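You operate a simulated robot arm through the tools that you are given. There is no shell and no other tool. Be economical: measure what you need, move in short steps, check, and stop when the job is done.

You run a simulated robot arm. Do the job below in one go: nothing can be reset, and whatever is moved stays where it is left.

JOB
Scrub the stains off the sink table and the tank lid with soap.
Fine: turn the heater off before you scrub the lid; brush back on the blue mat. What is to be rubbed or washed off counts as gone when no trace of it is left.

It is judged by the outcome, as a careful person would: the job done as asked, and still so three seconds after it is handed in. It fails if anything else is knocked over, pushed out of place, dropped, spilled or broken. Lids that push on must go on centred and level and be pressed home; caps that screw on are set level and turned clockwise until they are tight.

ROBOT AND FRAMES
A 7-joint arm with a two-finger parallel gripper on a trunk, on a base that drives. Base frame: it is fixed to the floor where the robot stands at the start and does not move with it; the origin is under the middle of the robot, x ahead of it, y to its left, z up. Units: m, rad, N and s.
With the tool pointing down near the work surface it reaches from about 0.2 to 0.74 m from the robot's upright axis, wherever it stands. Its first joint turns from -2.897 to 2.897 rad. Places, roughly: black drain lever [0.8, 0, 1]; blue fill lever [0.7, 0.1, 1]; blue plate [0, 1.75, 1]; brush [0.25, 1.75, 1]; gold plate [0, 1.75, 1]; heater knob [0.5, 0, 0.9]; soap tin [0.2, 1.9, 0.9]; table stain [0.1, 1.8, 0.9]; tank lid [0.6, 0.4, 0.9]; top of the blue mat [0.2, 1.8, 0.9]. Payload 1.57 kg.
The TCP is the grasp point between the finger pads, 0.03 m short of the fingertips. In the tool frame z runs along the fingers and y along their closing line. The gripper opens to 0.11 m. The fingers are 0.024 m wide and 0.012 m thick; the gripper's body (0.048 by 0.112 m) begins 0.078 m behind the TCP.
Orientation is that of the tool frame in the base frame, as a unit quaternion [x, y, z, w]. With the fingers straight down and closing along the base's y, the tool's x points along the base's -x, its y along +y and its z along -z.

CONTROLS
- The arm moves only by the tool play_rows. Its argument "moves" is a list of rows, each an object (a shift or turn left out is 0, a gripper value left out holds the last) with "offset": the shift along the base's x, y, z in m, a list of three; "dr": the turn, a rotation vector about the base's x, y, z in rad, a list of three. In form: [{"offset": [dx, dy, dz], "dr": [ax, ay, az]}, ...]. A call has 1 to 10 rows; each row shifts and turns the commanded pose from where the row before left it. "fingers" is the closure, from 0 (fully open) to 1 (shut), set as the call begins (left out, the last holds). Each row takes 0.2 s and may step no farther than 0.05 m and 0.15 rad from the row before; otherwise, or with a gripper value out of range, the whole call is refused. Where a pose cannot be reached the arm comes as near as it can. A force on the tool above 40 N (or 10 N above the force at the start of the call, whichever is more), or a blocked arm, ends the call early, and 0.2 s more pass. Each finger travels about 0.045 m/s and halts on what it meets, pressing with about 39 N; the grip force reading is that of the motor and also rises with nothing between the fingers. The clock runs only during rows and for 0.2 s after the last one: add rows that do not move to give the fingers time. The reply holds the time, the measured pose of the TCP, the force on the tool along the base axes, the opening and the grip force, in the units named above and with some noise, with the torque about the TCP (base axes, N m) and any sound that the robot's microphone picked up.
- Cameras (640 x 400 px; columns grow to the right, rows downward): "scene" is now at [0.0164, 0.1645, 1.5813]; the picture's right is [0.14, -0.99, 0.00], its down [-0.75, -0.10, -0.66] and it looks along [0.65, 0.09, -0.75] (base axes); focal length 281 px, centre (320, 200). "wrist" rides on the gripper at [0.07, 0.016, -0.141] in the tool frame; the picture's right is [-0.23, 0.97, 0.00], its down [-0.85, -0.20, -0.48] and it looks along [-0.47, -0.11, 0.88] (tool axes); focal length 222 px, centre (320, 200).
- camera(camera): a new picture of that camera. The clock stands still meanwhile.
- raise_lower(by): slides the trunk up (or, below 0, down) by that many m; the arm and the scene camera ride with it, the base frame stays. It gives what a move gives, with no picture.
- base_move(legs): drives the robot by 1 to 6 legs, each [ahead, turn to the left] in m and rad, along the robot's own axes; the way and the turn of a leg run together, so that a leg with both is an arc; at most 1.5 m and 3.142 rad a leg. The arm and the cameras ride along, it lands a little off, and it stops where it bumps. It gives what a move gives.
- head_to(pan, tilt): turns the head with the scene camera to pan (to the left, within 2.705 rad either way) and tilt (down, from -0.506 to 1.204), counted from straight ahead of the robot. It gives what a move gives.
- probe_pixels(camera, pixels): for up to 12 pixels [column, row] of the newest picture of that camera ("zoom" is the newest enlarged one), the place [x, y, z] in the base frame of the surface seen there, good to about 0.002 m. The clock stands still meanwhile.
- inspect(camera, box): a new picture of the part [left, top, right, bottom] of that camera's present view, enlarged. The clock stands still meanwhile.
- sign_off(): hands the job in; it is judged then, once.

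Go step by step. Measure first, check grasps and placings, and put right what went wrong. The budget is 80 turns and 48 pictures, counting those below and the enlarged ones. Unless the task says otherwise, let go and move clear before handing in, and close with one line.

The tools are called after ">>>" by a JSON object that holds its "fn" and its "kwargs". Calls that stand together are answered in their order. play_rows: Moves the arm, as the interface text tells. Its arguments: {"type":"object","properties":{"moves":{"type":"array","items":{"type":"object","properties":{"offset":{"type":"array","items":{"type":"number"}},"dr":{"type":"array","items":{"type":"number"}}}}},"fingers":{"type":"number"}},"required":["moves"]} The other tools are called the same way: raise_lower (by) slides the trunk up or down; base_move (legs) drives the base; head_to (pan, tilt) turns the head that bears the scene camera; camera (camera) takes a picture; probe_pixels (camera, pixels) gives the place of the surface under pixels of a picture; inspect (camera, box) takes an enlarged picture of a part of a camera's view; sign_off () hands the job in.

At the start:

```text
clock: 0.0
tool_pos: [0.3694, 0.2109, 1.2467]
tcp_rot: [0.0, 1.0, -0.001, 0.0]
wrist_force: [-0.3, 0.6, -0.6]
wrist_torque: [-0.01, 0.01, 0.04]
gripper_width: 0.1099
grip_force: 0.1
trunk travel left (down, up): [-0.525, 0.065]
robot x, y, heading: [0.0009, -0.0024, -0.001]
head pan, tilt: [0.136, 0.853]
```

scene: 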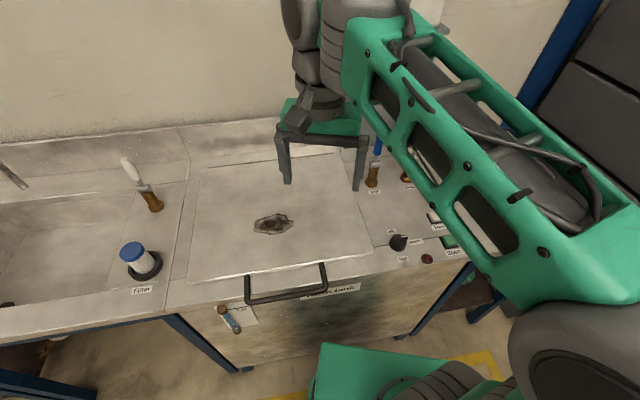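
wrist: 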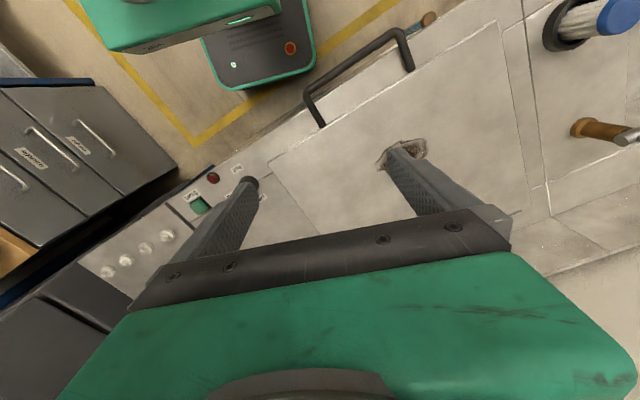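

The scene picture shows the lid with a stain near (272,224), and the heater knob at about (397,241). I'll enlarge the panel and look toward the sink table on the left.

>>> {"fn": "inspect", "kwargs": {"camera": "scene", "box": [340, 150, 500, 270]}}

>>> {"fn": "probe_pixels", "kwargs": {"camera": "scene", "pixels": [[272, 224], [255, 225], [293, 220], [397, 241], [404, 243], [205, 165], [190, 275], [372, 250], [345, 155], [425, 258], [285, 290]]}}

>>> {"fn": "head_to", "kwargs": {"pan": 1.45, "tilt": 0.5}}

>>> {"fn": "camera", "kwargs": {"camera": "scene"}}

```text
3.33 times, centred on (420, 210) of scene
```

zoom: 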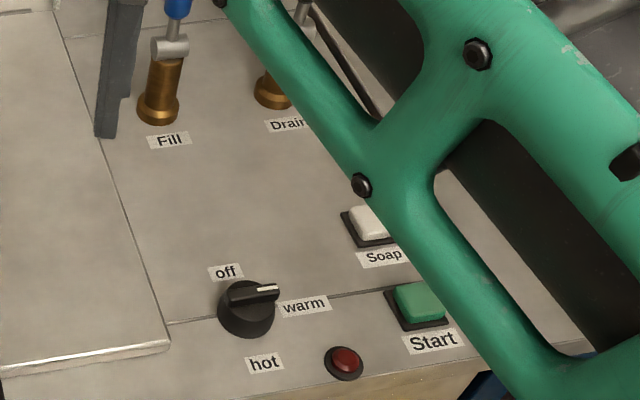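

```text
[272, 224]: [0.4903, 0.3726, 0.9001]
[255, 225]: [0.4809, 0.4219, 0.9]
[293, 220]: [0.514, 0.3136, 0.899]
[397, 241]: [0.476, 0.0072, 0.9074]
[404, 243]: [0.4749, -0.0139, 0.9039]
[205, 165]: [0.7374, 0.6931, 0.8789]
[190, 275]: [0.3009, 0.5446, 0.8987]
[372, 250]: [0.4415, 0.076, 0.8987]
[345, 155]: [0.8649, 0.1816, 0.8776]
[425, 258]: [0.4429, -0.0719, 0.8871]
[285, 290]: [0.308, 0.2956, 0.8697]
```

```text
clock: 1.5
tool_pos: [0.369, 0.2108, 1.2471]
tcp_rot: [0.0, 1.0, -0.001, 0.0]
wrist_force: [0.7, -0.2, -0.5]
wrist_torque: [0.01, -0.03, 0.0]
gripper_width: 0.1098
grip_force: 0.1
trunk travel left (down, up): [-0.525, 0.065]
robot x, y, heading: [-0.0011, -0.0005, -0.001]
head pan, tilt: [1.45, 0.499]
```

```text
44 pictures are left
```

scene: 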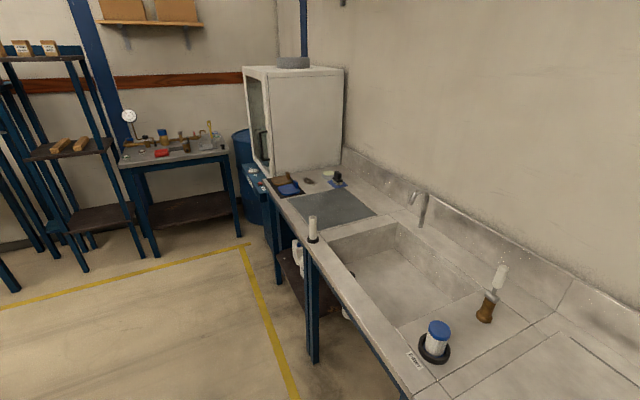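

The knob's pointer stands at "warm", and "off" is at the far side of it. Now I'll enlarge the far end of the sink table.

>>> {"fn": "inspect", "kwargs": {"camera": "scene", "box": [230, 150, 390, 250]}}

>>> {"fn": "probe_pixels", "kwargs": {"camera": "scene", "pixels": [[288, 189], [308, 181], [340, 184], [330, 174], [335, 207], [275, 181], [312, 235], [266, 181], [350, 180], [290, 200]]}}

```text
4.00 times, centred on (310, 200) of scene
```

zoom: 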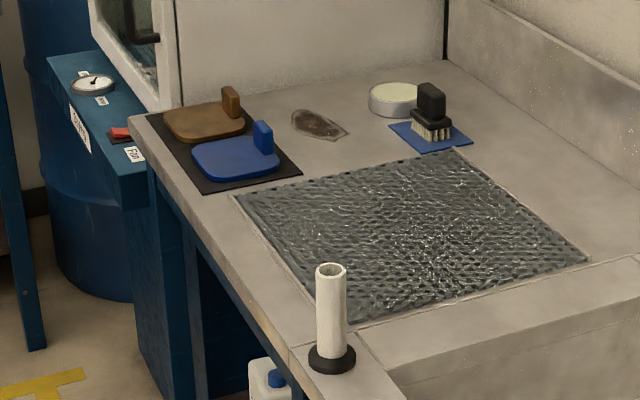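

```text
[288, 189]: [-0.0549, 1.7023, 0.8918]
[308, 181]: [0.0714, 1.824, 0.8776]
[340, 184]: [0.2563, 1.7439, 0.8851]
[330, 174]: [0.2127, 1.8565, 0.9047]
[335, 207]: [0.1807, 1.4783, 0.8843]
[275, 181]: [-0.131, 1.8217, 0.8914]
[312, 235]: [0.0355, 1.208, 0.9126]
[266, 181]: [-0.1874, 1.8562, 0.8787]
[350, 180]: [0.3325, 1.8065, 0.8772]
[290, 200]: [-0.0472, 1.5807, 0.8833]
```

Next I'll look back at the knob for a precise position.

>>> {"fn": "head_to", "kwargs": {"pan": 0.0, "tilt": 0.95}}

>>> {"fn": "inspect", "kwargs": {"camera": "scene", "box": [310, 150, 450, 250]}}

```text
clock: 3.0
tool_pos: [0.369, 0.2111, 1.2481]
tcp_rot: [-0.001, 1.0, -0.001, 0.0]
wrist_force: [0.9, -0.5, -0.1]
wrist_torque: [-0.01, -0.01, -0.01]
gripper_width: 0.1097
grip_force: 0.0
trunk travel left (down, up): [-0.525, 0.065]
robot x, y, heading: [0.0001, 0.0002, 0.006]
head pan, tilt: [0.0, 0.949]
```

```text
4.00 times, centred on (380, 200) of scene
```

zoom: 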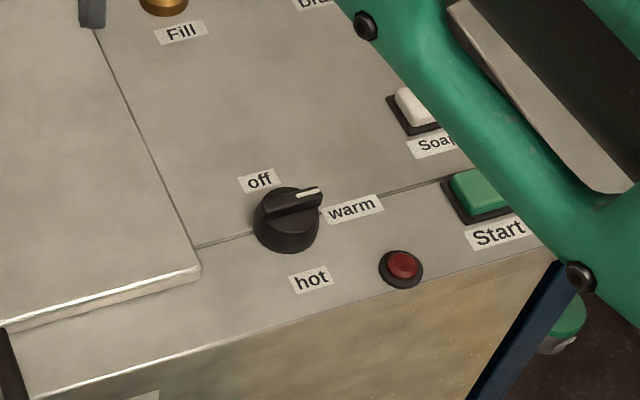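

>>> {"fn": "probe_pixels", "kwargs": {"camera": "zoom", "pixels": [[310, 193], [285, 203], [272, 211], [298, 197], [288, 235], [262, 225], [315, 220], [286, 250], [259, 181], [350, 208], [311, 279], [408, 262]]}}

```text
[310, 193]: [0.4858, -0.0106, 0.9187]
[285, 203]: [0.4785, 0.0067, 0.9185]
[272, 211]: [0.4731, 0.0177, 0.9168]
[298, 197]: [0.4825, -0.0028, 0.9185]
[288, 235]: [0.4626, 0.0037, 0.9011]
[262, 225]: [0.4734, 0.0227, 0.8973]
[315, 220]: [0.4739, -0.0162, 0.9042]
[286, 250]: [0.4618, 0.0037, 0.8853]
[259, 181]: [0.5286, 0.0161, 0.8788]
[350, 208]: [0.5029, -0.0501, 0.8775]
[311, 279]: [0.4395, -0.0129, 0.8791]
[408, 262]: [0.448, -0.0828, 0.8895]
```

Knob centre is about (0.481, 0.004), with the ridge at −66° and "off" at about +14°, so it needs about +80° of turn. I'll turn the tool −66° and move above it.

>>> {"fn": "play_rows", "kwargs": {"moves": [{"offset": [0.014, -0.0259, -0.031], "dr": [0, 0, -0.144]}, {"offset": [0.014, -0.0259, -0.031], "dr": [0, 0, -0.144]}, {"offset": [0.014, -0.0259, -0.031], "dr": [0, 0, -0.144]}, {"offset": [0.014, -0.0259, -0.031], "dr": [0, 0, -0.144]}, {"offset": [0.014, -0.0259, -0.031], "dr": [0, 0, -0.144]}, {"offset": [0.014, -0.0259, -0.031], "dr": [0, 0, -0.144]}, {"offset": [0.014, -0.0259, -0.031], "dr": [0, 0, -0.144]}, {"offset": [0.014, -0.0259, -0.031], "dr": [0, 0, -0.144]}, {}], "fingers": 0}}

>>> {"fn": "camera", "kwargs": {"camera": "wrist"}}

```text
clock: 5.0
tool_pos: [0.4794, 0.0022, 0.9981]
tcp_rot: [0.545, 0.838, 0.0, 0.0]
wrist_force: [-0.3, 0.6, 0.0]
wrist_torque: [-0.03, 0.04, 0.02]
gripper_width: 0.1099
grip_force: 0.1
trunk travel left (down, up): [-0.525, 0.065]
robot x, y, heading: [0.0023, -0.0032, 0.002]
head pan, tilt: [0.0, 0.949]
```

```text
41 pictures are left
```

wrist: 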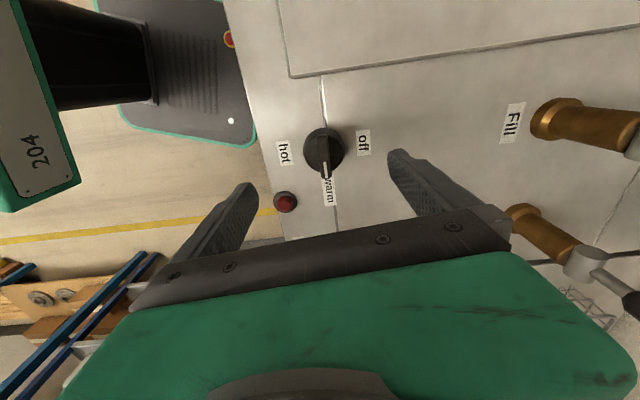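

The wrist view has the knob at (323,150), as expected for a centred tool. I'll go down and close on it.

>>> {"fn": "play_rows", "kwargs": {"moves": [{"offset": [0.001, 0.001, -0.042]}, {"offset": [0, 0, -0.039]}, {}]}}

>>> {"fn": "play_rows", "kwargs": {"moves": [{}, {}, {}, {}, {}, {}, {}, {}, {}], "fingers": 1}}

```text
clock: 5.8
tool_pos: [0.4814, 0.0063, 0.9183]
tcp_rot: [0.545, 0.839, 0.0, 0.001]
wrist_force: [-0.5, 0.6, -0.6]
wrist_torque: [0.03, -0.01, -0.02]
gripper_width: 0.1098
grip_force: 0.1
trunk travel left (down, up): [-0.525, 0.065]
robot x, y, heading: [-0.001, 0.0005, -0.001]
head pan, tilt: [0.0, 0.949]
```

```text
clock: 7.8
tool_pos: [0.4835, 0.0066, 0.918]
tcp_rot: [0.544, 0.839, -0.001, 0.001]
wrist_force: [11.5, 3.8, 3.3]
wrist_torque: [0.15, -0.57, 0.09]
gripper_width: 0.0457
grip_force: 45.2
trunk travel left (down, up): [-0.525, 0.065]
robot x, y, heading: [0.0046, 0.0013, -0.002]
head pan, tilt: [0.0, 0.949]
```

Gripped at 0.0457 wide with a slight side load of 11.5 N along +x, so I'll shift a little and turn counterclockwise.

>>> {"fn": "play_rows", "kwargs": {"moves": [{"offset": [0.002, 0.001, 0]}, {"dr": [0, 0, 0.14]}, {"dr": [0, 0, 0.14]}, {"dr": [0, 0, 0.14]}, {"dr": [0, 0, 0.14]}, {"dr": [0, 0, 0.14]}, {"dr": [0, 0, 0.14]}, {"dr": [0, 0, 0.14]}, {"dr": [0, 0, 0.14]}, {"dr": [0, 0, 0.14]}]}}

>>> {"fn": "play_rows", "kwargs": {"moves": [{"dr": [0, 0, 0.1]}, {"dr": [0, 0, 0.07]}, {}]}}

>>> {"fn": "inspect", "kwargs": {"camera": "scene", "box": [310, 150, 450, 250]}}

```text
clock: 10.1
tool_pos: [0.4806, 0.002, 0.9179]
tcp_rot: [-0.052, 0.999, 0.0, -0.002]
wrist_force: [-22.5, -29.2, 0.1]
wrist_torque: [-0.97, 0.59, -0.09]
gripper_width: 0.046
grip_force: 45.2
trunk travel left (down, up): [-0.525, 0.065]
robot x, y, heading: [-0.0021, -0.0005, -0.0]
head pan, tilt: [0.0, 0.949]
```

```text
clock: 10.8
tool_pos: [0.4821, 0.0009, 0.9186]
tcp_rot: [-0.136, 0.991, 0.0, 0.0]
wrist_force: [-22.0, -33.0, -1.6]
wrist_torque: [-1.0, 0.68, -0.08]
gripper_width: 0.0456
grip_force: 45.1
trunk travel left (down, up): [-0.525, 0.065]
robot x, y, heading: [0.0005, 0.0021, -0.001]
head pan, tilt: [0.0, 0.949]
```

```text
4.00 times, centred on (380, 200) of scene
```

zoom: 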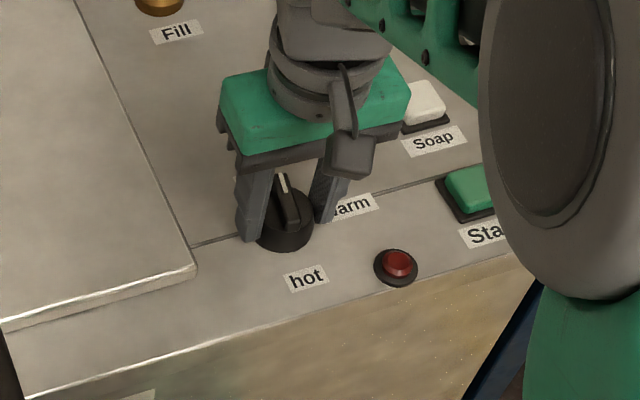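

The knob has followed to about the "off" direction. I'll open, rise and check.

>>> {"fn": "play_rows", "kwargs": {"moves": [{"offset": [-0.001, -0.002, 0]}, {}, {}, {}, {}, {}, {}, {"offset": [0, 0, 0.04]}, {"offset": [0, 0, 0.05]}, {"offset": [0, 0, 0.05]}], "fingers": 0}}

>>> {"fn": "play_rows", "kwargs": {"moves": [{"offset": [0, 0, 0.05]}, {"offset": [-0.03, 0.0, 0.04]}, {"offset": [-0.03, 0, 0.03]}, {"offset": [-0.03, 0, 0.03]}, {}]}}

>>> {"fn": "inspect", "kwargs": {"camera": "wrist", "box": [220, 50, 420, 200]}}

```text
clock: 13.1
tool_pos: [0.4831, 0.0035, 1.0596]
tcp_rot: [-0.138, 0.99, 0.0, 0.0]
wrist_force: [-0.3, 0.0, -0.4]
wrist_torque: [0.0, -0.01, -0.02]
gripper_width: 0.1101
grip_force: 0.1
trunk travel left (down, up): [-0.525, 0.065]
robot x, y, heading: [-0.0002, -0.0031, 0.001]
head pan, tilt: [0.0, 0.949]
```

```text
clock: 14.2
tool_pos: [0.3941, 0.0019, 1.2079]
tcp_rot: [-0.137, 0.991, -0.001, 0.0]
wrist_force: [-0.8, -0.2, 0.0]
wrist_torque: [-0.01, -0.01, 0.01]
gripper_width: 0.1099
grip_force: 0.1
trunk travel left (down, up): [-0.525, 0.065]
robot x, y, heading: [0.0012, 0.0, -0.002]
head pan, tilt: [0.0, 0.949]
```

```text
2.67 times, centred on (320, 125) of wrist
```

zoom: 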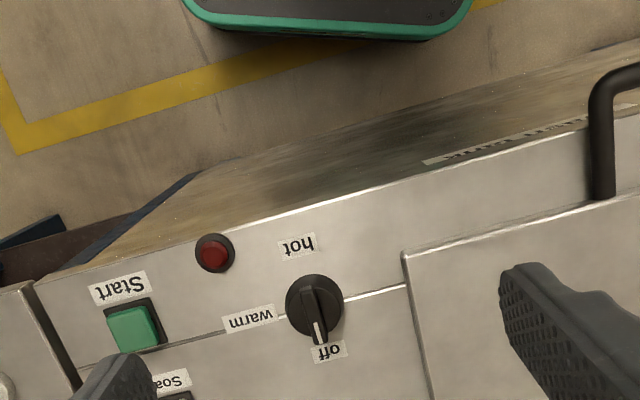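

The pointer (318,330 in the zoom) sits on "off". Now I turn towards the far end of the sink table, which runs skewed by about 17°, and look where I would drive.

>>> {"fn": "play_rows", "kwargs": {"moves": [{"offset": [-0.03, 0, 0.03], "dr": [0, 0, -0.14]}, {"offset": [0, 0, 0.02], "dr": [0, 0, -0.135]}, {}]}}

>>> {"fn": "base_move", "kwargs": {"legs": [[0, 1.813]]}}

>>> {"fn": "head_to", "kwargs": {"pan": -0.2, "tilt": 0.6}}

>>> {"fn": "camera", "kwargs": {"camera": "scene"}}

```text
clock: 15.1
tool_pos: [0.3641, 0.002, 1.2591]
tcp_rot: [0.0, 1.0, 0.0, 0.0]
wrist_force: [-0.5, 0.7, 0.1]
wrist_torque: [0.03, 0.04, 0.01]
gripper_width: 0.1101
grip_force: 0.1
trunk travel left (down, up): [-0.525, 0.065]
robot x, y, heading: [-0.0025, 0.0009, 0.0]
head pan, tilt: [0.0, 0.949]
```

```text
clock: 19.8
tool_pos: [-0.0852, 0.3521, 1.2581]
tcp_rot: [0.785, -0.62, 0.0, -0.001]
wrist_force: [0.6, 0.2, -0.7]
wrist_torque: [-0.03, 0.01, -0.04]
gripper_width: 0.1099
grip_force: 0.0
trunk travel left (down, up): [-0.525, 0.065]
robot x, y, heading: [-0.0027, 0.0023, 1.803]
head pan, tilt: [0.0, 0.949]
```

```text
clock: 20.6
tool_pos: [-0.0853, 0.352, 1.2576]
tcp_rot: [0.785, -0.62, 0.001, 0.0]
wrist_force: [0.3, 0.2, -0.6]
wrist_torque: [0.04, -0.01, 0.0]
gripper_width: 0.11
grip_force: 0.0
trunk travel left (down, up): [-0.525, 0.065]
robot x, y, heading: [0.0013, 0.0021, 1.801]
head pan, tilt: [-0.201, 0.6]
```

```text
38 pictures are left
```

scene: 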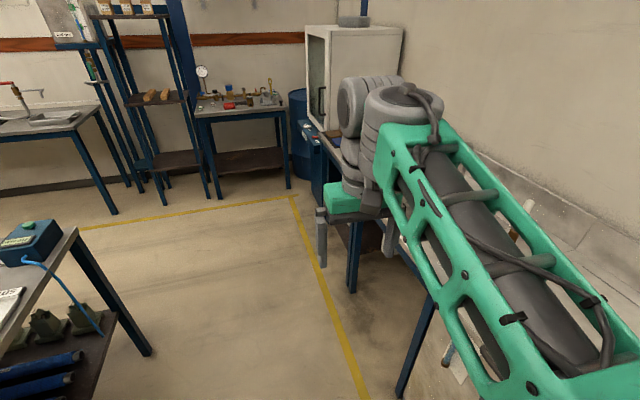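

The floor ahead is clear. I'll drive along the bench and turn back to face it.

>>> {"fn": "base_move", "kwargs": {"legs": [[0.8, 0], [0.84, 0], [0, -1.51]]}}

>>> {"fn": "head_to", "kwargs": {"pan": 0.1, "tilt": 0.85}}

>>> {"fn": "camera", "kwargs": {"camera": "scene"}}

```text
clock: 30.0
tool_pos: [-0.4382, 1.9573, 1.2573]
tcp_rot: [0.742, -0.671, 0.0, -0.001]
wrist_force: [0.8, -0.5, -1.5]
wrist_torque: [-0.01, -0.02, -0.01]
gripper_width: 0.1099
grip_force: 0.0
trunk travel left (down, up): [-0.525, 0.065]
robot x, y, heading: [-0.3983, 1.597, 1.672]
head pan, tilt: [-0.201, 0.6]
stopped in leg 3: the robot was blocked; the commanded pose is now the measured one
```

```text
clock: 30.8
tool_pos: [-0.4376, 1.9571, 1.2577]
tcp_rot: [0.742, -0.67, 0.0, 0.0]
wrist_force: [-0.3, -0.4, -0.1]
wrist_torque: [-0.04, -0.04, -0.01]
gripper_width: 0.1099
grip_force: 0.0
trunk travel left (down, up): [-0.525, 0.065]
robot x, y, heading: [-0.3989, 1.5955, 1.672]
head pan, tilt: [0.099, 0.85]
```

```text
37 pictures are left
```

scene: 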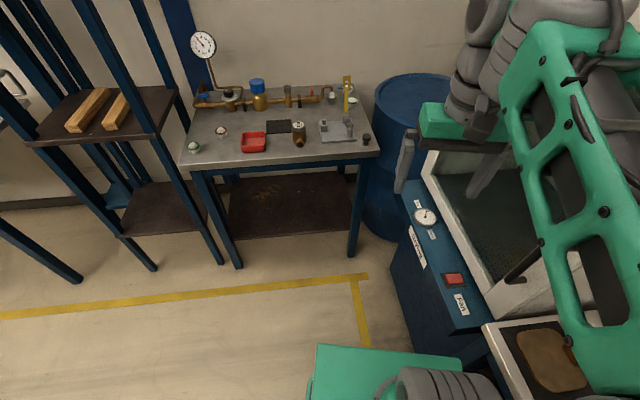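

The right turn was blocked: the hand and forearm near (480,170) are up against the cabinet. I'll turn left away from the bench, drive off 0.45 m, and turn there to face the bench, then come straight in.

>>> {"fn": "base_move", "kwargs": {"legs": [[0, 1.76], [0.47, 0], [0, -1.57], [0, -1.571]]}}

>>> {"fn": "head_to", "kwargs": {"pan": 0.1, "tilt": 0.6}}

>>> {"fn": "camera", "kwargs": {"camera": "scene"}}

```text
clock: 34.8
tool_pos: [-0.7591, 1.5548, 1.2582]
tcp_rot: [0.999, 0.054, 0.001, -0.002]
wrist_force: [-0.4, -0.4, 0.3]
wrist_torque: [0.0, -0.02, 0.0]
gripper_width: 0.1102
grip_force: 0.0
trunk travel left (down, up): [-0.525, 0.065]
robot x, y, heading: [-0.4001, 1.5985, -3.03]
head pan, tilt: [0.099, 0.85]
stopped in leg 1: the robot was blocked; the commanded pose is now the measured one
```

```text
clock: 35.6
tool_pos: [-0.7585, 1.5545, 1.2582]
tcp_rot: [0.999, 0.055, 0.0, -0.001]
wrist_force: [0.3, -0.5, -0.1]
wrist_torque: [0.05, -0.02, -0.03]
gripper_width: 0.11
grip_force: 0.1
trunk travel left (down, up): [-0.525, 0.065]
robot x, y, heading: [-0.396, 1.5952, -3.032]
head pan, tilt: [0.099, 0.6]
```

```text
36 pictures are left
```

scene: 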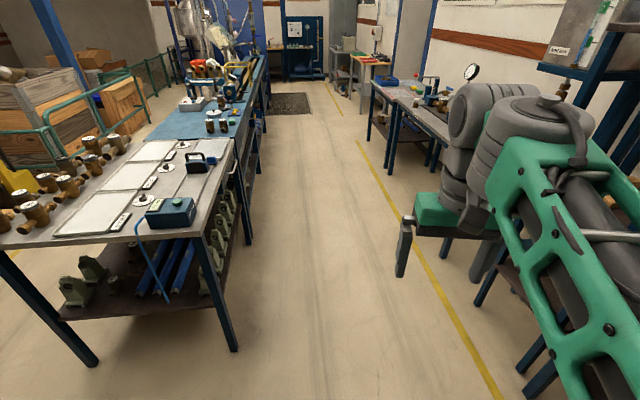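

Blocked a little short again, now with heading −3.03, which is already nearly straight away from the bench. I'll drive off forward from here and turn where there is room.

>>> {"fn": "base_move", "kwargs": {"legs": [[0.47, 0], [0, -1.48], [0, -1.48]]}}

>>> {"fn": "camera", "kwargs": {"camera": "scene"}}

```text
clock: 45.7
tool_pos: [-0.5151, 1.6394, 1.2581]
tcp_rot: [-0.129, 0.992, -0.002, 0.0]
wrist_force: [-0.2, -0.5, -0.2]
wrist_torque: [0.0, 0.02, 0.0]
gripper_width: 0.1103
grip_force: 0.1
trunk travel left (down, up): [-0.525, 0.065]
robot x, y, heading: [-0.8654, 1.5466, 0.262]
head pan, tilt: [0.099, 0.6]
```

```text
35 pictures are left
```

scene: 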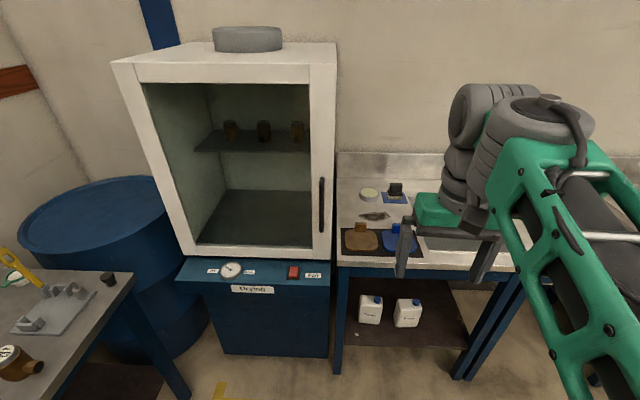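

Now facing the bench, with the plates at (362,240), brush (395,188) and soap tin (369,195) all visible. I'll measure the bench edge, cabinet front and targets.

>>> {"fn": "probe_pixels", "kwargs": {"camera": "scene", "pixels": [[325, 290], [255, 290], [195, 270], [345, 262], [480, 268], [369, 195], [395, 184], [374, 216], [362, 240], [372, 315], [325, 250], [335, 60]]}}

>>> {"fn": "inspect", "kwargs": {"camera": "scene", "box": [335, 165, 435, 265]}}

```text
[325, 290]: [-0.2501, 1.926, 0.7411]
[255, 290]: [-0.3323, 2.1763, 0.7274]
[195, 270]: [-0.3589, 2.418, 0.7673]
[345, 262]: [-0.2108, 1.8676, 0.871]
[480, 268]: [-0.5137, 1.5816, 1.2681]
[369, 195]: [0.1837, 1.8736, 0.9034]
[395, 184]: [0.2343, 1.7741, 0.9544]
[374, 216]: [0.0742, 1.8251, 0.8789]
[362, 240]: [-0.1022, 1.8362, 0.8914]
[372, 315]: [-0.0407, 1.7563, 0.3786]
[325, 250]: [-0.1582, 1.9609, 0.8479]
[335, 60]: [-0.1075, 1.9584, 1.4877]
```

```text
4.00 times, centred on (385, 215) of scene
```

zoom: 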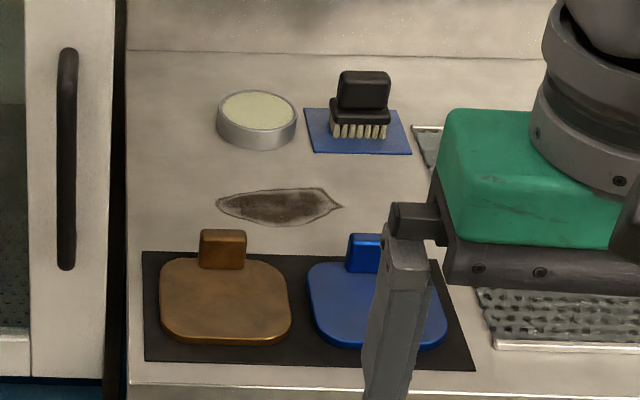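

Bench edge lies about 0.33 m out, and the brush and tin about 0.72 m. I'll come in to about 0.68 m from them with a slight S.

>>> {"fn": "base_move", "kwargs": {"legs": [[0, -0.2], [0.43, 0], [0, 0.23]]}}

>>> {"fn": "head_to", "kwargs": {"pan": 0.15, "tilt": 0.8}}

>>> {"fn": "camera", "kwargs": {"camera": "scene"}}

```text
clock: 49.9
tool_pos: [-0.0848, 1.6779, 1.258]
tcp_rot: [-0.146, 0.989, -0.001, 0.0]
wrist_force: [0.6, 0.9, -0.2]
wrist_torque: [-0.01, -0.04, -0.03]
gripper_width: 0.11
grip_force: 0.1
trunk travel left (down, up): [-0.525, 0.065]
robot x, y, heading: [-0.435, 1.5703, 0.293]
head pan, tilt: [0.099, 0.6]
```

```text
clock: 50.7
tool_pos: [-0.086, 1.678, 1.2578]
tcp_rot: [-0.147, 0.989, -0.001, 0.0]
wrist_force: [-0.1, 0.4, -0.5]
wrist_torque: [0.01, 0.02, 0.02]
gripper_width: 0.1099
grip_force: 0.0
trunk travel left (down, up): [-0.525, 0.065]
robot x, y, heading: [-0.4329, 1.5683, 0.288]
head pan, tilt: [0.15, 0.799]
```

```text
33 pictures are left
```

scene: 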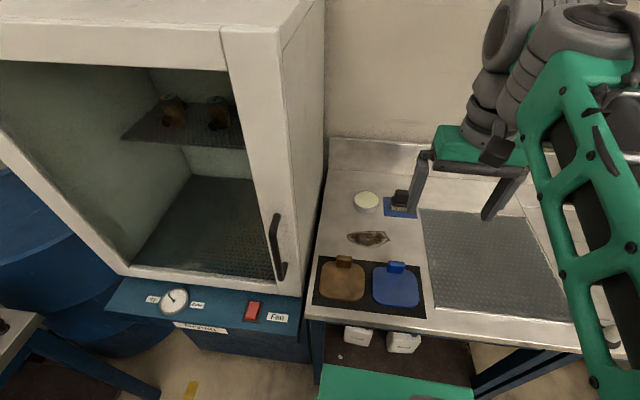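

In position, square to the bench. I'll enlarge the brush, tin and stain and measure them.

>>> {"fn": "inspect", "kwargs": {"camera": "scene", "box": [330, 170, 430, 260]}}

```text
4.44 times, centred on (380, 215) of scene
```

zoom: 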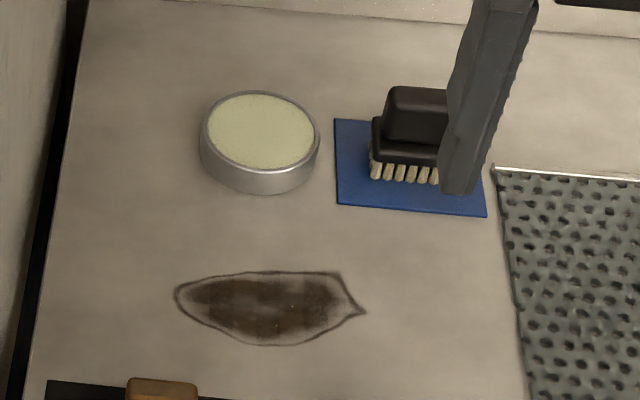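

The finger hides part of the brush. I'll take stain and tin points now, then shift the hand.

>>> {"fn": "probe_pixels", "kwargs": {"camera": "zoom", "pixels": [[180, 295], [362, 310], [265, 273], [265, 343], [340, 280], [210, 335], [262, 130], [212, 130], [314, 135], [262, 95], [262, 165], [270, 190]]}}

>>> {"fn": "play_rows", "kwargs": {"moves": [{"offset": [0, -0.04, 0]}, {"offset": [0, -0.04, 0]}, {"offset": [0, -0.04, 0]}, {}]}}

>>> {"fn": "inspect", "kwargs": {"camera": "scene", "box": [370, 170, 430, 225]}}

```text
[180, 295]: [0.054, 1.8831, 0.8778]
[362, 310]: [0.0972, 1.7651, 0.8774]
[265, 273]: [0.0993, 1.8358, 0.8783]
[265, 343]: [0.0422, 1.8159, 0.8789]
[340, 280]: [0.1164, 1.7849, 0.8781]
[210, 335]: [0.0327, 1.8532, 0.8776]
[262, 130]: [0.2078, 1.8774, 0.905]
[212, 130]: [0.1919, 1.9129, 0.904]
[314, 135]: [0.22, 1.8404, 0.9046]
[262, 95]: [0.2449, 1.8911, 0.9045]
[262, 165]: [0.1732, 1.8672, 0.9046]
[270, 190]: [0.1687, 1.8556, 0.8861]
```

```text
clock: 51.7
tool_pos: [-0.085, 1.5573, 1.2585]
tcp_rot: [-0.145, 0.989, -0.001, -0.001]
wrist_force: [0.1, -0.3, -0.2]
wrist_torque: [0.02, 0.0, 0.01]
gripper_width: 0.11
grip_force: 0.1
trunk travel left (down, up): [-0.525, 0.065]
robot x, y, heading: [-0.4323, 1.5702, 0.297]
head pan, tilt: [0.15, 0.799]
```

```text
7.27 times, centred on (400, 198) of scene
```

zoom: 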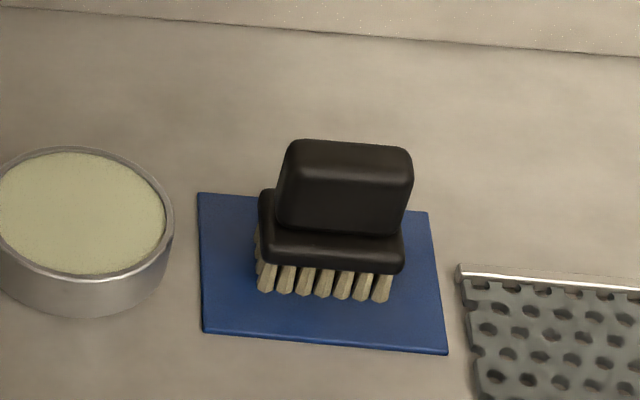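

>>> {"fn": "probe_pixels", "kwargs": {"camera": "zoom", "pixels": [[290, 215], [395, 225], [305, 145], [408, 155], [350, 165], [345, 225], [268, 255], [400, 265], [268, 290], [382, 297], [205, 325], [440, 350]]}}

>>> {"fn": "probe_pixels", "kwargs": {"camera": "zoom", "pixels": [[202, 197], [425, 217], [320, 340], [285, 205], [402, 215], [350, 143], [340, 190], [263, 200], [405, 240], [300, 180], [400, 190], [470, 270]]}}

```text
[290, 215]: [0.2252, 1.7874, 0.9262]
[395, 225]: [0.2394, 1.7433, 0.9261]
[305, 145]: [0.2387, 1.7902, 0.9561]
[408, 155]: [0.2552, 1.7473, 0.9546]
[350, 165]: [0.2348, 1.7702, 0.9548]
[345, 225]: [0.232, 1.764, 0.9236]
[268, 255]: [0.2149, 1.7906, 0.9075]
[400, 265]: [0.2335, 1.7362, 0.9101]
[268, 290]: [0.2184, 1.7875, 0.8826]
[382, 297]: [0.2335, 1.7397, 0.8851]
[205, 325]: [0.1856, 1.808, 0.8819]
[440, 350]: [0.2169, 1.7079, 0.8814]
```

```text
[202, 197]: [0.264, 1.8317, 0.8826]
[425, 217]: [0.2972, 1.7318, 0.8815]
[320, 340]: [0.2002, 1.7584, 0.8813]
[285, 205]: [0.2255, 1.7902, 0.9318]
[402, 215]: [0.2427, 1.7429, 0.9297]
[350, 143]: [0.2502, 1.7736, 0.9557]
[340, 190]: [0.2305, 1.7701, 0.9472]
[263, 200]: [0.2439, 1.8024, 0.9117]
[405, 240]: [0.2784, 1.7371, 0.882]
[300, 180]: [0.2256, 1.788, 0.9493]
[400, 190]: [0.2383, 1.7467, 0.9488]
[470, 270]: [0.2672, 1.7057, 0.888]
```

The handle is a block about 0.05 m long (along the bench) by 0.024 m, centred near (0.244, 1.770) with its top at 0.956. The tool's closing line is already nearly along it, so I'll move above.

>>> {"fn": "play_rows", "kwargs": {"moves": [{"offset": [0.033, 0.0213, -0.0205], "dr": [0, 0, 0.005]}, {"offset": [0.033, 0.0213, -0.0205], "dr": [0, 0, 0.005]}, {"offset": [0.033, 0.0213, -0.0205], "dr": [0, 0, 0.005]}, {"offset": [0.033, 0.0213, -0.0205], "dr": [0, 0, 0.005]}, {"offset": [0.033, 0.0213, -0.0205], "dr": [0, 0, 0.005]}, {"offset": [0.033, 0.0213, -0.0205], "dr": [0, 0, 0.005]}, {"offset": [0.033, 0.0213, -0.0205], "dr": [0, 0, 0.005]}, {"offset": [0.033, 0.0213, -0.0205], "dr": [0, 0, 0.005]}, {"offset": [0.033, 0.0213, -0.0205], "dr": [0, 0, 0.005]}, {"offset": [0.033, 0.0213, -0.0205], "dr": [0, 0, 0.005]}]}}

>>> {"fn": "camera", "kwargs": {"camera": "wrist"}}

```text
clock: 53.9
tool_pos: [0.2471, 1.7718, 1.0516]
tcp_rot: [-0.171, 0.985, -0.001, 0.0]
wrist_force: [0.7, 0.7, 0.3]
wrist_torque: [0.01, -0.01, -0.03]
gripper_width: 0.1102
grip_force: 0.2
trunk travel left (down, up): [-0.525, 0.065]
robot x, y, heading: [-0.435, 1.5704, 0.294]
head pan, tilt: [0.15, 0.799]
```

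```text
30 pictures are left
```

wrist: 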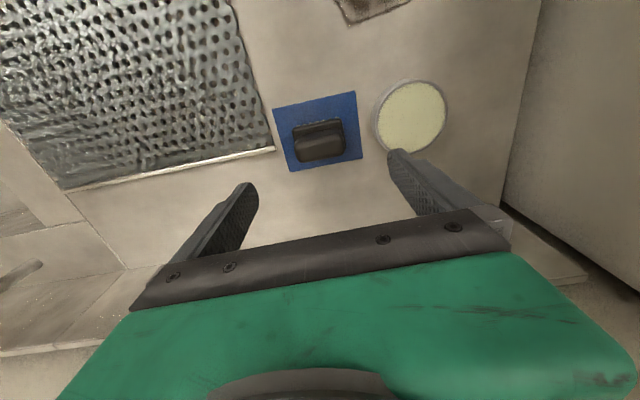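

>>> {"fn": "probe_pixels", "kwargs": {"camera": "wrist", "pixels": [[298, 142], [341, 138], [320, 150], [310, 155], [320, 140], [318, 126], [344, 152], [297, 160]]}}

```text
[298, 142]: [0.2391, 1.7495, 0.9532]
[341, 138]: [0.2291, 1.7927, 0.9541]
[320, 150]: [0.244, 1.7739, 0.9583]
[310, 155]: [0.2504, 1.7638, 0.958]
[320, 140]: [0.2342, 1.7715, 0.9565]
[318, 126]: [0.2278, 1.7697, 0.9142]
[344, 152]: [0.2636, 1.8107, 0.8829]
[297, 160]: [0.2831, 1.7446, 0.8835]
```

Handle centre is about (0.2435, 1.770) and its axis a touch less turned. I'll correct, go down and close.

>>> {"fn": "play_rows", "kwargs": {"moves": [{"offset": [-0.003, -0.001, -0.04], "dr": [0, 0, -0.05]}, {"offset": [0, 0, -0.035]}, {"offset": [0, 0, -0.026]}, {}]}}

>>> {"fn": "play_rows", "kwargs": {"moves": [{}, {}, {}, {}, {}, {}, {}, {}], "fingers": 1}}

>>> {"fn": "inspect", "kwargs": {"camera": "scene", "box": [350, 150, 450, 235]}}

```text
clock: 54.9
tool_pos: [0.2438, 1.7696, 0.953]
tcp_rot: [-0.146, 0.989, -0.001, 0.0]
wrist_force: [0.8, -0.2, 0.0]
wrist_torque: [0.01, -0.01, 0.01]
gripper_width: 0.1101
grip_force: 0.1
trunk travel left (down, up): [-0.525, 0.065]
robot x, y, heading: [-0.4331, 1.5661, 0.298]
head pan, tilt: [0.15, 0.799]
```

```text
clock: 56.7
tool_pos: [0.2432, 1.769, 0.9528]
tcp_rot: [-0.146, 0.989, 0.0, 0.0]
wrist_force: [-0.9, -0.2, 0.4]
wrist_torque: [0.0, -0.05, 0.01]
gripper_width: 0.0552
grip_force: 38.5
trunk travel left (down, up): [-0.525, 0.065]
robot x, y, heading: [-0.4312, 1.5743, 0.293]
head pan, tilt: [0.15, 0.799]
```

```text
4.71 times, centred on (400, 192) of scene
```

zoom: 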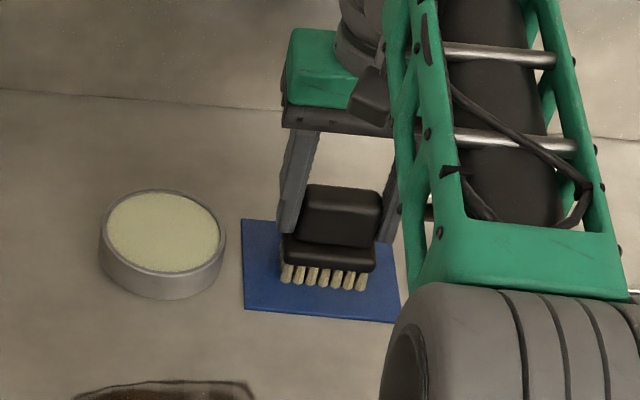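

Gripped (0.055 m, 38 N). Lift, move over the soap tin, and lower towards the soap surface (z 0.905, so contact near TCP 0.976).

>>> {"fn": "play_rows", "kwargs": {"moves": [{"offset": [0, 0, 0.03]}, {"offset": [0, 0, 0.04]}, {"offset": [-0.012, 0.036, 0]}, {"offset": [-0.012, 0.036, 0]}, {"offset": [-0.011, 0.036, 0]}, {}]}}

>>> {"fn": "inspect", "kwargs": {"camera": "scene", "box": [330, 140, 430, 240]}}

```text
clock: 58.1
tool_pos: [0.2104, 1.8805, 1.0225]
tcp_rot: [-0.146, 0.989, -0.001, -0.001]
wrist_force: [0.1, 0.8, -1.6]
wrist_torque: [-0.01, -0.03, 0.02]
gripper_width: 0.0554
grip_force: 39.2
trunk travel left (down, up): [-0.525, 0.065]
robot x, y, heading: [-0.4302, 1.5699, 0.296]
head pan, tilt: [0.15, 0.799]
```

```text
4.00 times, centred on (380, 190) of scene
```

zoom: 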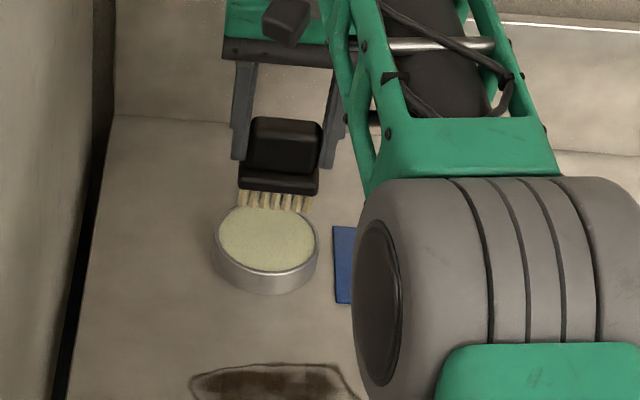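

Over the tin. Lower to the soap and rub gently.

>>> {"fn": "play_rows", "kwargs": {"moves": [{"offset": [-0.002, -0.003, -0.025]}, {"offset": [0, 0, -0.018]}, {"offset": [0, 0, -0.003]}, {"offset": [0, 0, -0.002]}, {}]}}

```text
clock: 59.3
tool_pos: [0.2059, 1.8758, 0.9749]
tcp_rot: [-0.146, 0.989, 0.0, 0.0]
wrist_force: [0.2, 1.3, 4.9]
wrist_torque: [0.09, 0.09, -0.02]
gripper_width: 0.0555
grip_force: 38.9
trunk travel left (down, up): [-0.525, 0.065]
robot x, y, heading: [-0.4337, 1.569, 0.295]
head pan, tilt: [0.15, 0.799]
```

Contact with 5 N (plus the brush's weight). A little more pressure and small rubs, kept within the rim.

>>> {"fn": "play_rows", "kwargs": {"moves": [{"offset": [0, 0, -0.001]}, {"offset": [0.005, 0.0015, 0]}, {"offset": [-0.01, -0.003, 0]}, {"offset": [0.01, 0.003, 0]}, {"offset": [-0.01, -0.003, 0]}, {"offset": [0.005, 0.0015, 0]}, {}, {"offset": [0, 0, 0.03]}, {"offset": [0, 0, 0.03]}]}}

>>> {"fn": "inspect", "kwargs": {"camera": "scene", "box": [330, 140, 430, 240]}}

```text
clock: 61.3
tool_pos: [0.2051, 1.8748, 1.0327]
tcp_rot: [-0.146, 0.989, -0.001, -0.002]
wrist_force: [-0.9, 0.2, -0.6]
wrist_torque: [0.0, 0.0, 0.0]
gripper_width: 0.0552
grip_force: 39.1
trunk travel left (down, up): [-0.525, 0.065]
robot x, y, heading: [-0.4333, 1.5694, 0.296]
head pan, tilt: [0.15, 0.799]
```

```text
4.00 times, centred on (380, 190) of scene
```

zoom: 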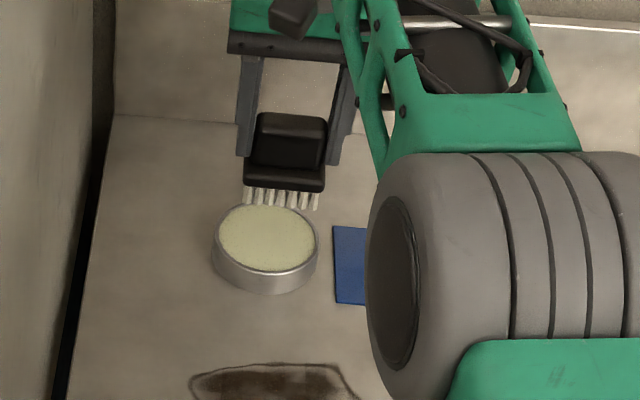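

The bristles have turned white with soap. Before scrubbing, I'll locate the plates' handles nearest to the stain.

>>> {"fn": "inspect", "kwargs": {"camera": "scene", "box": [310, 215, 430, 320]}}

```text
3.81 times, centred on (370, 268) of scene
```

zoom: 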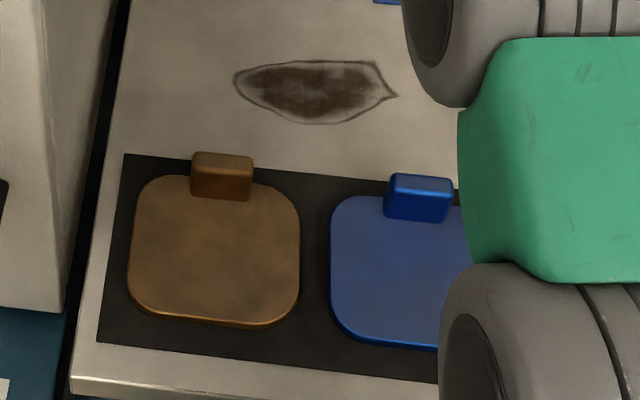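

>>> {"fn": "probe_pixels", "kwargs": {"camera": "zoom", "pixels": [[222, 157], [248, 162], [222, 185], [420, 180], [393, 180], [420, 205], [238, 78], [393, 96], [300, 61], [310, 124], [260, 108], [370, 66]]}}

```text
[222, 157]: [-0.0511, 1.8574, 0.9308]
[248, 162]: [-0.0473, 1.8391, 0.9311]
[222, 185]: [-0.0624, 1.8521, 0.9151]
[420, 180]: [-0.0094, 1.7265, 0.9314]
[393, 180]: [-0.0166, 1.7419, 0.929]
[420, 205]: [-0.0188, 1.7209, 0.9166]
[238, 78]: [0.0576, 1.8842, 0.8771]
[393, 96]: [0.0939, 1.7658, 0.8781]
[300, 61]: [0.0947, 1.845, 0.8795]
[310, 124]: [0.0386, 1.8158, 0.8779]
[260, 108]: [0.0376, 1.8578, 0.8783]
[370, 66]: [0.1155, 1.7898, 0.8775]
```

Handles are clear of the brush's path (n≈0.50 versus brush edge 0.535). I'll go to the near right end of the stain and touch down.

>>> {"fn": "play_rows", "kwargs": {"moves": [{"offset": [-0.028, -0.0245, -0.008]}, {"offset": [-0.028, -0.0245, -0.01]}, {"offset": [-0.028, -0.0245, -0.016]}, {"offset": [-0.028, -0.0245, -0.018]}, {"offset": [-0.028, -0.0245, -0.02]}, {"offset": [0, 0, -0.008]}, {"offset": [0, 0, -0.004]}, {}]}}

```text
clock: 63.1
tool_pos: [0.0643, 1.7536, 0.9488]
tcp_rot: [-0.146, 0.989, -0.001, 0.0]
wrist_force: [-0.6, -1.3, 2.4]
wrist_torque: [0.01, 0.0, 0.03]
gripper_width: 0.0554
grip_force: 39.0
trunk travel left (down, up): [-0.525, 0.065]
robot x, y, heading: [-0.4357, 1.5724, 0.298]
head pan, tilt: [0.15, 0.799]
```

Touching at 2.4 N. I'll press a little and scrub in lanes along the stain.

>>> {"fn": "play_rows", "kwargs": {"moves": [{"offset": [0, 0, -0.002]}, {"offset": [-0.00775, 0.0259, 0]}, {"offset": [-0.00775, 0.0259, 0]}, {"offset": [-0.00775, 0.0259, 0]}, {"offset": [-0.00775, 0.0259, 0]}, {"offset": [-0.00775, 0.0259, 0]}, {"offset": [0.0249, 0.0075, 0]}]}}

>>> {"fn": "play_rows", "kwargs": {"moves": [{"offset": [0.00775, -0.0259, 0]}, {"offset": [0.00775, -0.0259, 0]}, {"offset": [0.00775, -0.0259, 0]}, {"offset": [0.00775, -0.0259, 0]}, {"offset": [0.00775, -0.0259, 0]}, {"offset": [0.0249, 0.0075, 0]}]}}

>>> {"fn": "play_rows", "kwargs": {"moves": [{"offset": [-0.00775, 0.0259, 0]}, {"offset": [-0.00775, 0.0259, 0]}, {"offset": [-0.00775, 0.0259, 0]}, {"offset": [-0.00775, 0.0259, 0]}, {"offset": [-0.00775, 0.0259, 0]}, {"offset": [0, 0, 0.03]}, {"offset": [0.04, -0.01, 0.01]}, {"offset": [0.04, -0.01, 0]}, {}]}}

>>> {"fn": "inspect", "kwargs": {"camera": "scene", "box": [310, 180, 430, 280]}}

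```text
clock: 64.7
tool_pos: [0.0485, 1.8907, 0.9475]
tcp_rot: [-0.147, 0.989, 0.0, 0.002]
wrist_force: [-4.0, 2.6, 20.6]
wrist_torque: [0.16, 0.04, 0.2]
gripper_width: 0.0554
grip_force: 39.5
trunk travel left (down, up): [-0.525, 0.065]
robot x, y, heading: [-0.43, 1.5703, 0.297]
head pan, tilt: [0.15, 0.799]
```

```text
clock: 66.1
tool_pos: [0.1131, 1.7637, 0.948]
tcp_rot: [-0.145, 0.989, 0.0, 0.001]
wrist_force: [-0.5, -3.6, 19.0]
wrist_torque: [-0.09, -0.25, -0.02]
gripper_width: 0.0553
grip_force: 39.0
trunk travel left (down, up): [-0.525, 0.065]
robot x, y, heading: [-0.4327, 1.566, 0.294]
head pan, tilt: [0.15, 0.799]
```

```text
clock: 68.1
tool_pos: [0.1565, 1.8754, 0.9878]
tcp_rot: [-0.145, 0.989, 0.0, 0.0]
wrist_force: [0.4, -0.3, -0.4]
wrist_torque: [-0.01, 0.05, -0.01]
gripper_width: 0.0555
grip_force: 39.7
trunk travel left (down, up): [-0.525, 0.065]
robot x, y, heading: [-0.4293, 1.5701, 0.295]
head pan, tilt: [0.15, 0.799]
```

```text
4.00 times, centred on (370, 230) of scene
```

zoom: 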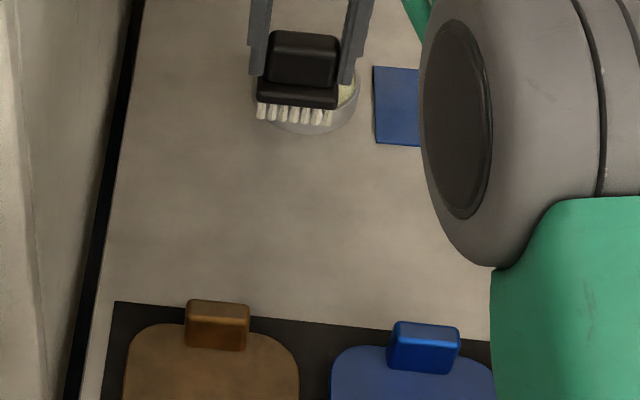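

The stain looks gone; a closer look for traces.

>>> {"fn": "inspect", "kwargs": {"camera": "scene", "box": [335, 210, 400, 258]}}

```text
8.33 times, centred on (368, 234) of scene
```

zoom: 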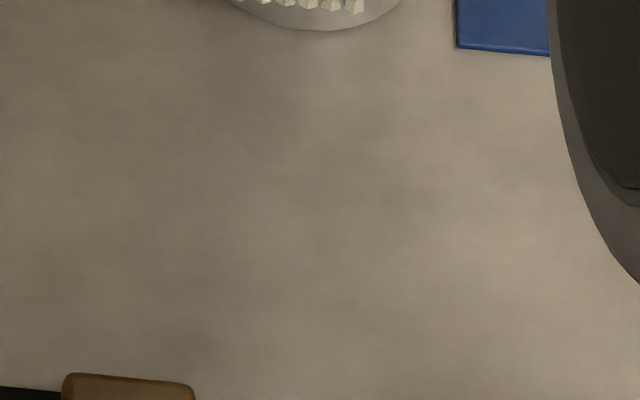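

Clean. I'll soap the brush again for the lid.

>>> {"fn": "play_rows", "kwargs": {"moves": [{"offset": [0, 0, 0.025]}, {"offset": [0.025, 0, 0]}, {"offset": [0.0255, 0.001, 0]}, {}, {"offset": [0, 0, -0.02]}, {"offset": [0, 0, -0.015]}, {"offset": [0, 0, -0.004]}, {}]}}

>>> {"fn": "play_rows", "kwargs": {"moves": [{"offset": [0, 0, -0.001]}, {"offset": [0.005, 0.0015, 0]}, {"offset": [-0.01, -0.003, 0]}, {"offset": [0.01, 0.003, 0]}, {"offset": [-0.01, -0.003, 0]}, {"offset": [0.005, 0.0015, 0]}, {}, {"offset": [0, 0, 0.04]}, {"offset": [0, 0, 0.04]}]}}

>>> {"fn": "inspect", "kwargs": {"camera": "scene", "box": [320, 130, 430, 230]}}

```text
clock: 69.9
tool_pos: [0.2066, 1.8787, 0.9731]
tcp_rot: [-0.146, 0.989, -0.001, 0.0]
wrist_force: [-0.4, -0.1, 2.0]
wrist_torque: [0.08, 0.01, 0.01]
gripper_width: 0.0552
grip_force: 38.7
trunk travel left (down, up): [-0.525, 0.065]
robot x, y, heading: [-0.4299, 1.5701, 0.294]
head pan, tilt: [0.15, 0.799]
```

```text
clock: 71.9
tool_pos: [0.2079, 1.878, 1.0514]
tcp_rot: [-0.146, 0.989, -0.001, -0.001]
wrist_force: [-0.6, 0.5, -1.2]
wrist_torque: [0.0, 0.06, 0.0]
gripper_width: 0.0554
grip_force: 39.5
trunk travel left (down, up): [-0.525, 0.065]
robot x, y, heading: [-0.4321, 1.569, 0.294]
head pan, tilt: [0.15, 0.799]
```

```text
4.00 times, centred on (375, 180) of scene
```

zoom: 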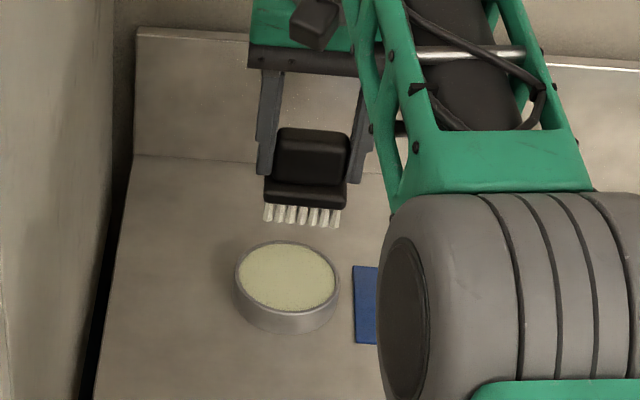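

Soaped again. I'll retract the hand, back away from the bench, and drive to the tank lid.

>>> {"fn": "play_rows", "kwargs": {"moves": [{"offset": [-0.0295, -0.0205, 0.0207]}, {"offset": [-0.0295, -0.0205, 0.0207]}, {"offset": [-0.0295, -0.0205, 0.0207]}, {"offset": [-0.0295, -0.0205, 0.0207]}, {"offset": [-0.0295, -0.0205, 0.0207]}, {"offset": [-0.0295, -0.0205, 0.0207]}, {"offset": [-0.0295, -0.0205, 0.0207]}, {"offset": [-0.0295, -0.0205, 0.0207]}, {"offset": [-0.0295, -0.0205, 0.0207]}, {"offset": [-0.0295, -0.0205, 0.0207]}]}}

>>> {"fn": "base_move", "kwargs": {"legs": [[-0.42, 0], [0, -1.57]]}}

>>> {"fn": "head_to", "kwargs": {"pan": 0.2, "tilt": 0.6}}

>>> {"fn": "camera", "kwargs": {"camera": "scene"}}

```text
clock: 74.1
tool_pos: [-0.0897, 1.6721, 1.2572]
tcp_rot: [-0.147, 0.989, -0.001, -0.001]
wrist_force: [-0.1, 0.7, -0.5]
wrist_torque: [0.0, 0.0, -0.02]
gripper_width: 0.0556
grip_force: 39.2
trunk travel left (down, up): [-0.525, 0.065]
robot x, y, heading: [-0.4307, 1.5718, 0.296]
head pan, tilt: [0.15, 0.799]
```

```text
clock: 80.5
tool_pos: [-0.7339, 1.1088, 1.2572]
tcp_rot: [0.6, 0.8, -0.001, -0.001]
wrist_force: [0.7, 0.0, -1.2]
wrist_torque: [-0.02, -0.02, 0.02]
gripper_width: 0.0551
grip_force: 38.9
trunk travel left (down, up): [-0.525, 0.065]
robot x, y, heading: [-0.8283, 1.4512, -1.286]
head pan, tilt: [0.15, 0.799]
```

```text
clock: 81.2
tool_pos: [-0.7321, 1.1087, 1.2566]
tcp_rot: [0.601, 0.799, -0.001, 0.0]
wrist_force: [0.4, 0.2, -1.1]
wrist_torque: [0.04, -0.04, 0.01]
gripper_width: 0.0552
grip_force: 39.0
trunk travel left (down, up): [-0.525, 0.065]
robot x, y, heading: [-0.8316, 1.4541, -1.286]
head pan, tilt: [0.201, 0.6]
```

```text
22 pictures are left
```

scene: 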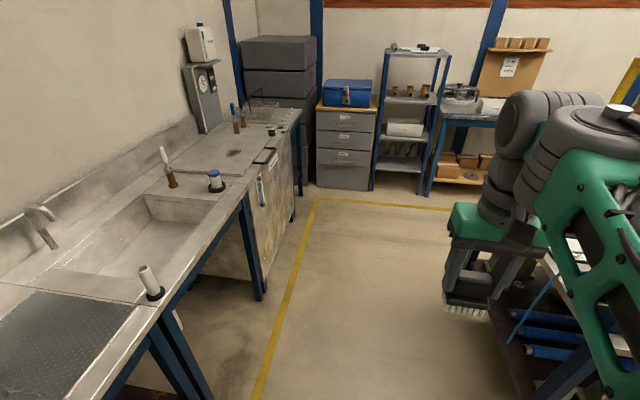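

The way along the bench is open, but the aisle table on the right (530,290) is near. I'll measure it.

>>> {"fn": "probe_pixels", "kwargs": {"camera": "scene", "pixels": [[555, 320], [500, 365], [530, 270], [545, 350], [575, 250], [300, 250], [233, 155], [460, 306], [213, 178], [148, 280]]}}

```text
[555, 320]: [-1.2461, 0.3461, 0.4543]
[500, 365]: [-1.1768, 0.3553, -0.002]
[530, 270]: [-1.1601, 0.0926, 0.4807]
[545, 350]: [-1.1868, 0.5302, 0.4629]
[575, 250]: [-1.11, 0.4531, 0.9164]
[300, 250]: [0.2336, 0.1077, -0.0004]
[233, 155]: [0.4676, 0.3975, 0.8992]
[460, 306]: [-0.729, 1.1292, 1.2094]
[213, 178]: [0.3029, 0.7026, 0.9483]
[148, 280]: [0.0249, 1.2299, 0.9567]
```

There is about half a metre of clearance on that side. I'll drive to opposite the lid, turn and approach.

>>> {"fn": "base_move", "kwargs": {"legs": [[0, 0.07], [1.41, 0], [0, 1.5], [0.27, 0]]}}

>>> {"fn": "head_to", "kwargs": {"pan": 0.1, "tilt": 0.9}}

>>> {"fn": "camera", "kwargs": {"camera": "scene"}}

```text
clock: 93.8
tool_pos: [0.2638, 0.3533, 1.2553]
tcp_rot: [-0.16, 0.987, -0.001, -0.001]
wrist_force: [0.1, 0.2, -1.7]
wrist_torque: [-0.03, 0.01, 0.0]
gripper_width: 0.0554
grip_force: 38.9
trunk travel left (down, up): [-0.525, 0.065]
robot x, y, heading: [-0.0749, 0.2427, 0.319]
head pan, tilt: [0.201, 0.6]
```

```text
clock: 94.6
tool_pos: [0.2642, 0.3514, 1.257]
tcp_rot: [-0.16, 0.987, -0.001, -0.001]
wrist_force: [0.4, -0.1, -0.3]
wrist_torque: [0.01, -0.01, 0.0]
gripper_width: 0.0553
grip_force: 39.2
trunk travel left (down, up): [-0.525, 0.065]
robot x, y, heading: [-0.0749, 0.2425, 0.321]
head pan, tilt: [0.099, 0.901]
```

```text
21 pictures are left
```

scene: 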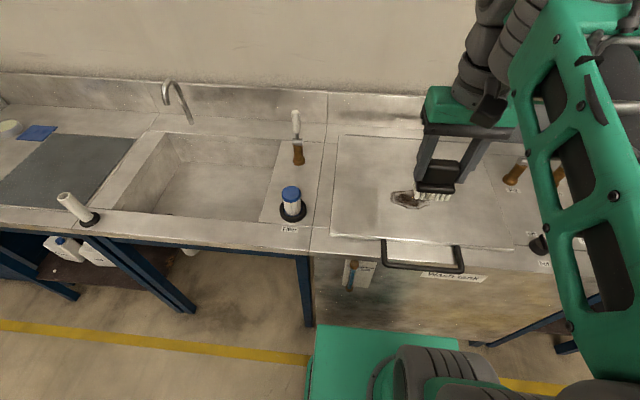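

Robot stands at the lid. I'll shift the hand aside to see the whole stain at (415,200).

>>> {"fn": "play_rows", "kwargs": {"moves": [{"offset": [0.012, -0.045, 0]}, {"offset": [0.012, -0.045, 0]}, {}]}}

>>> {"fn": "inspect", "kwargs": {"camera": "scene", "box": [375, 170, 475, 235]}}

```text
clock: 95.4
tool_pos: [0.2873, 0.2611, 1.2576]
tcp_rot: [-0.16, 0.987, -0.001, -0.001]
wrist_force: [-0.7, 0.0, -0.7]
wrist_torque: [0.03, -0.02, 0.01]
gripper_width: 0.0554
grip_force: 39.3
trunk travel left (down, up): [-0.525, 0.065]
robot x, y, heading: [-0.0768, 0.2422, 0.316]
head pan, tilt: [0.099, 0.901]
```

```text
6.15 times, centred on (425, 202) of scene
```

zoom: 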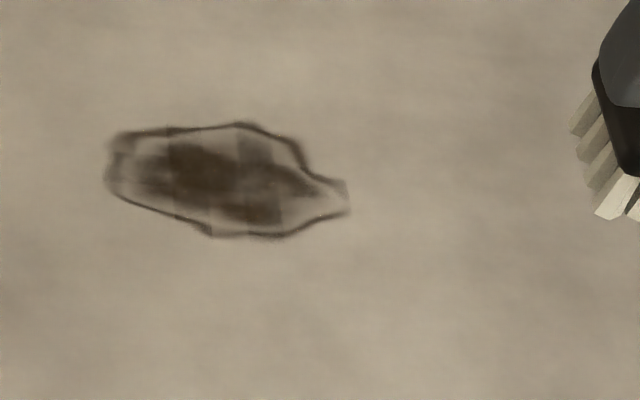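

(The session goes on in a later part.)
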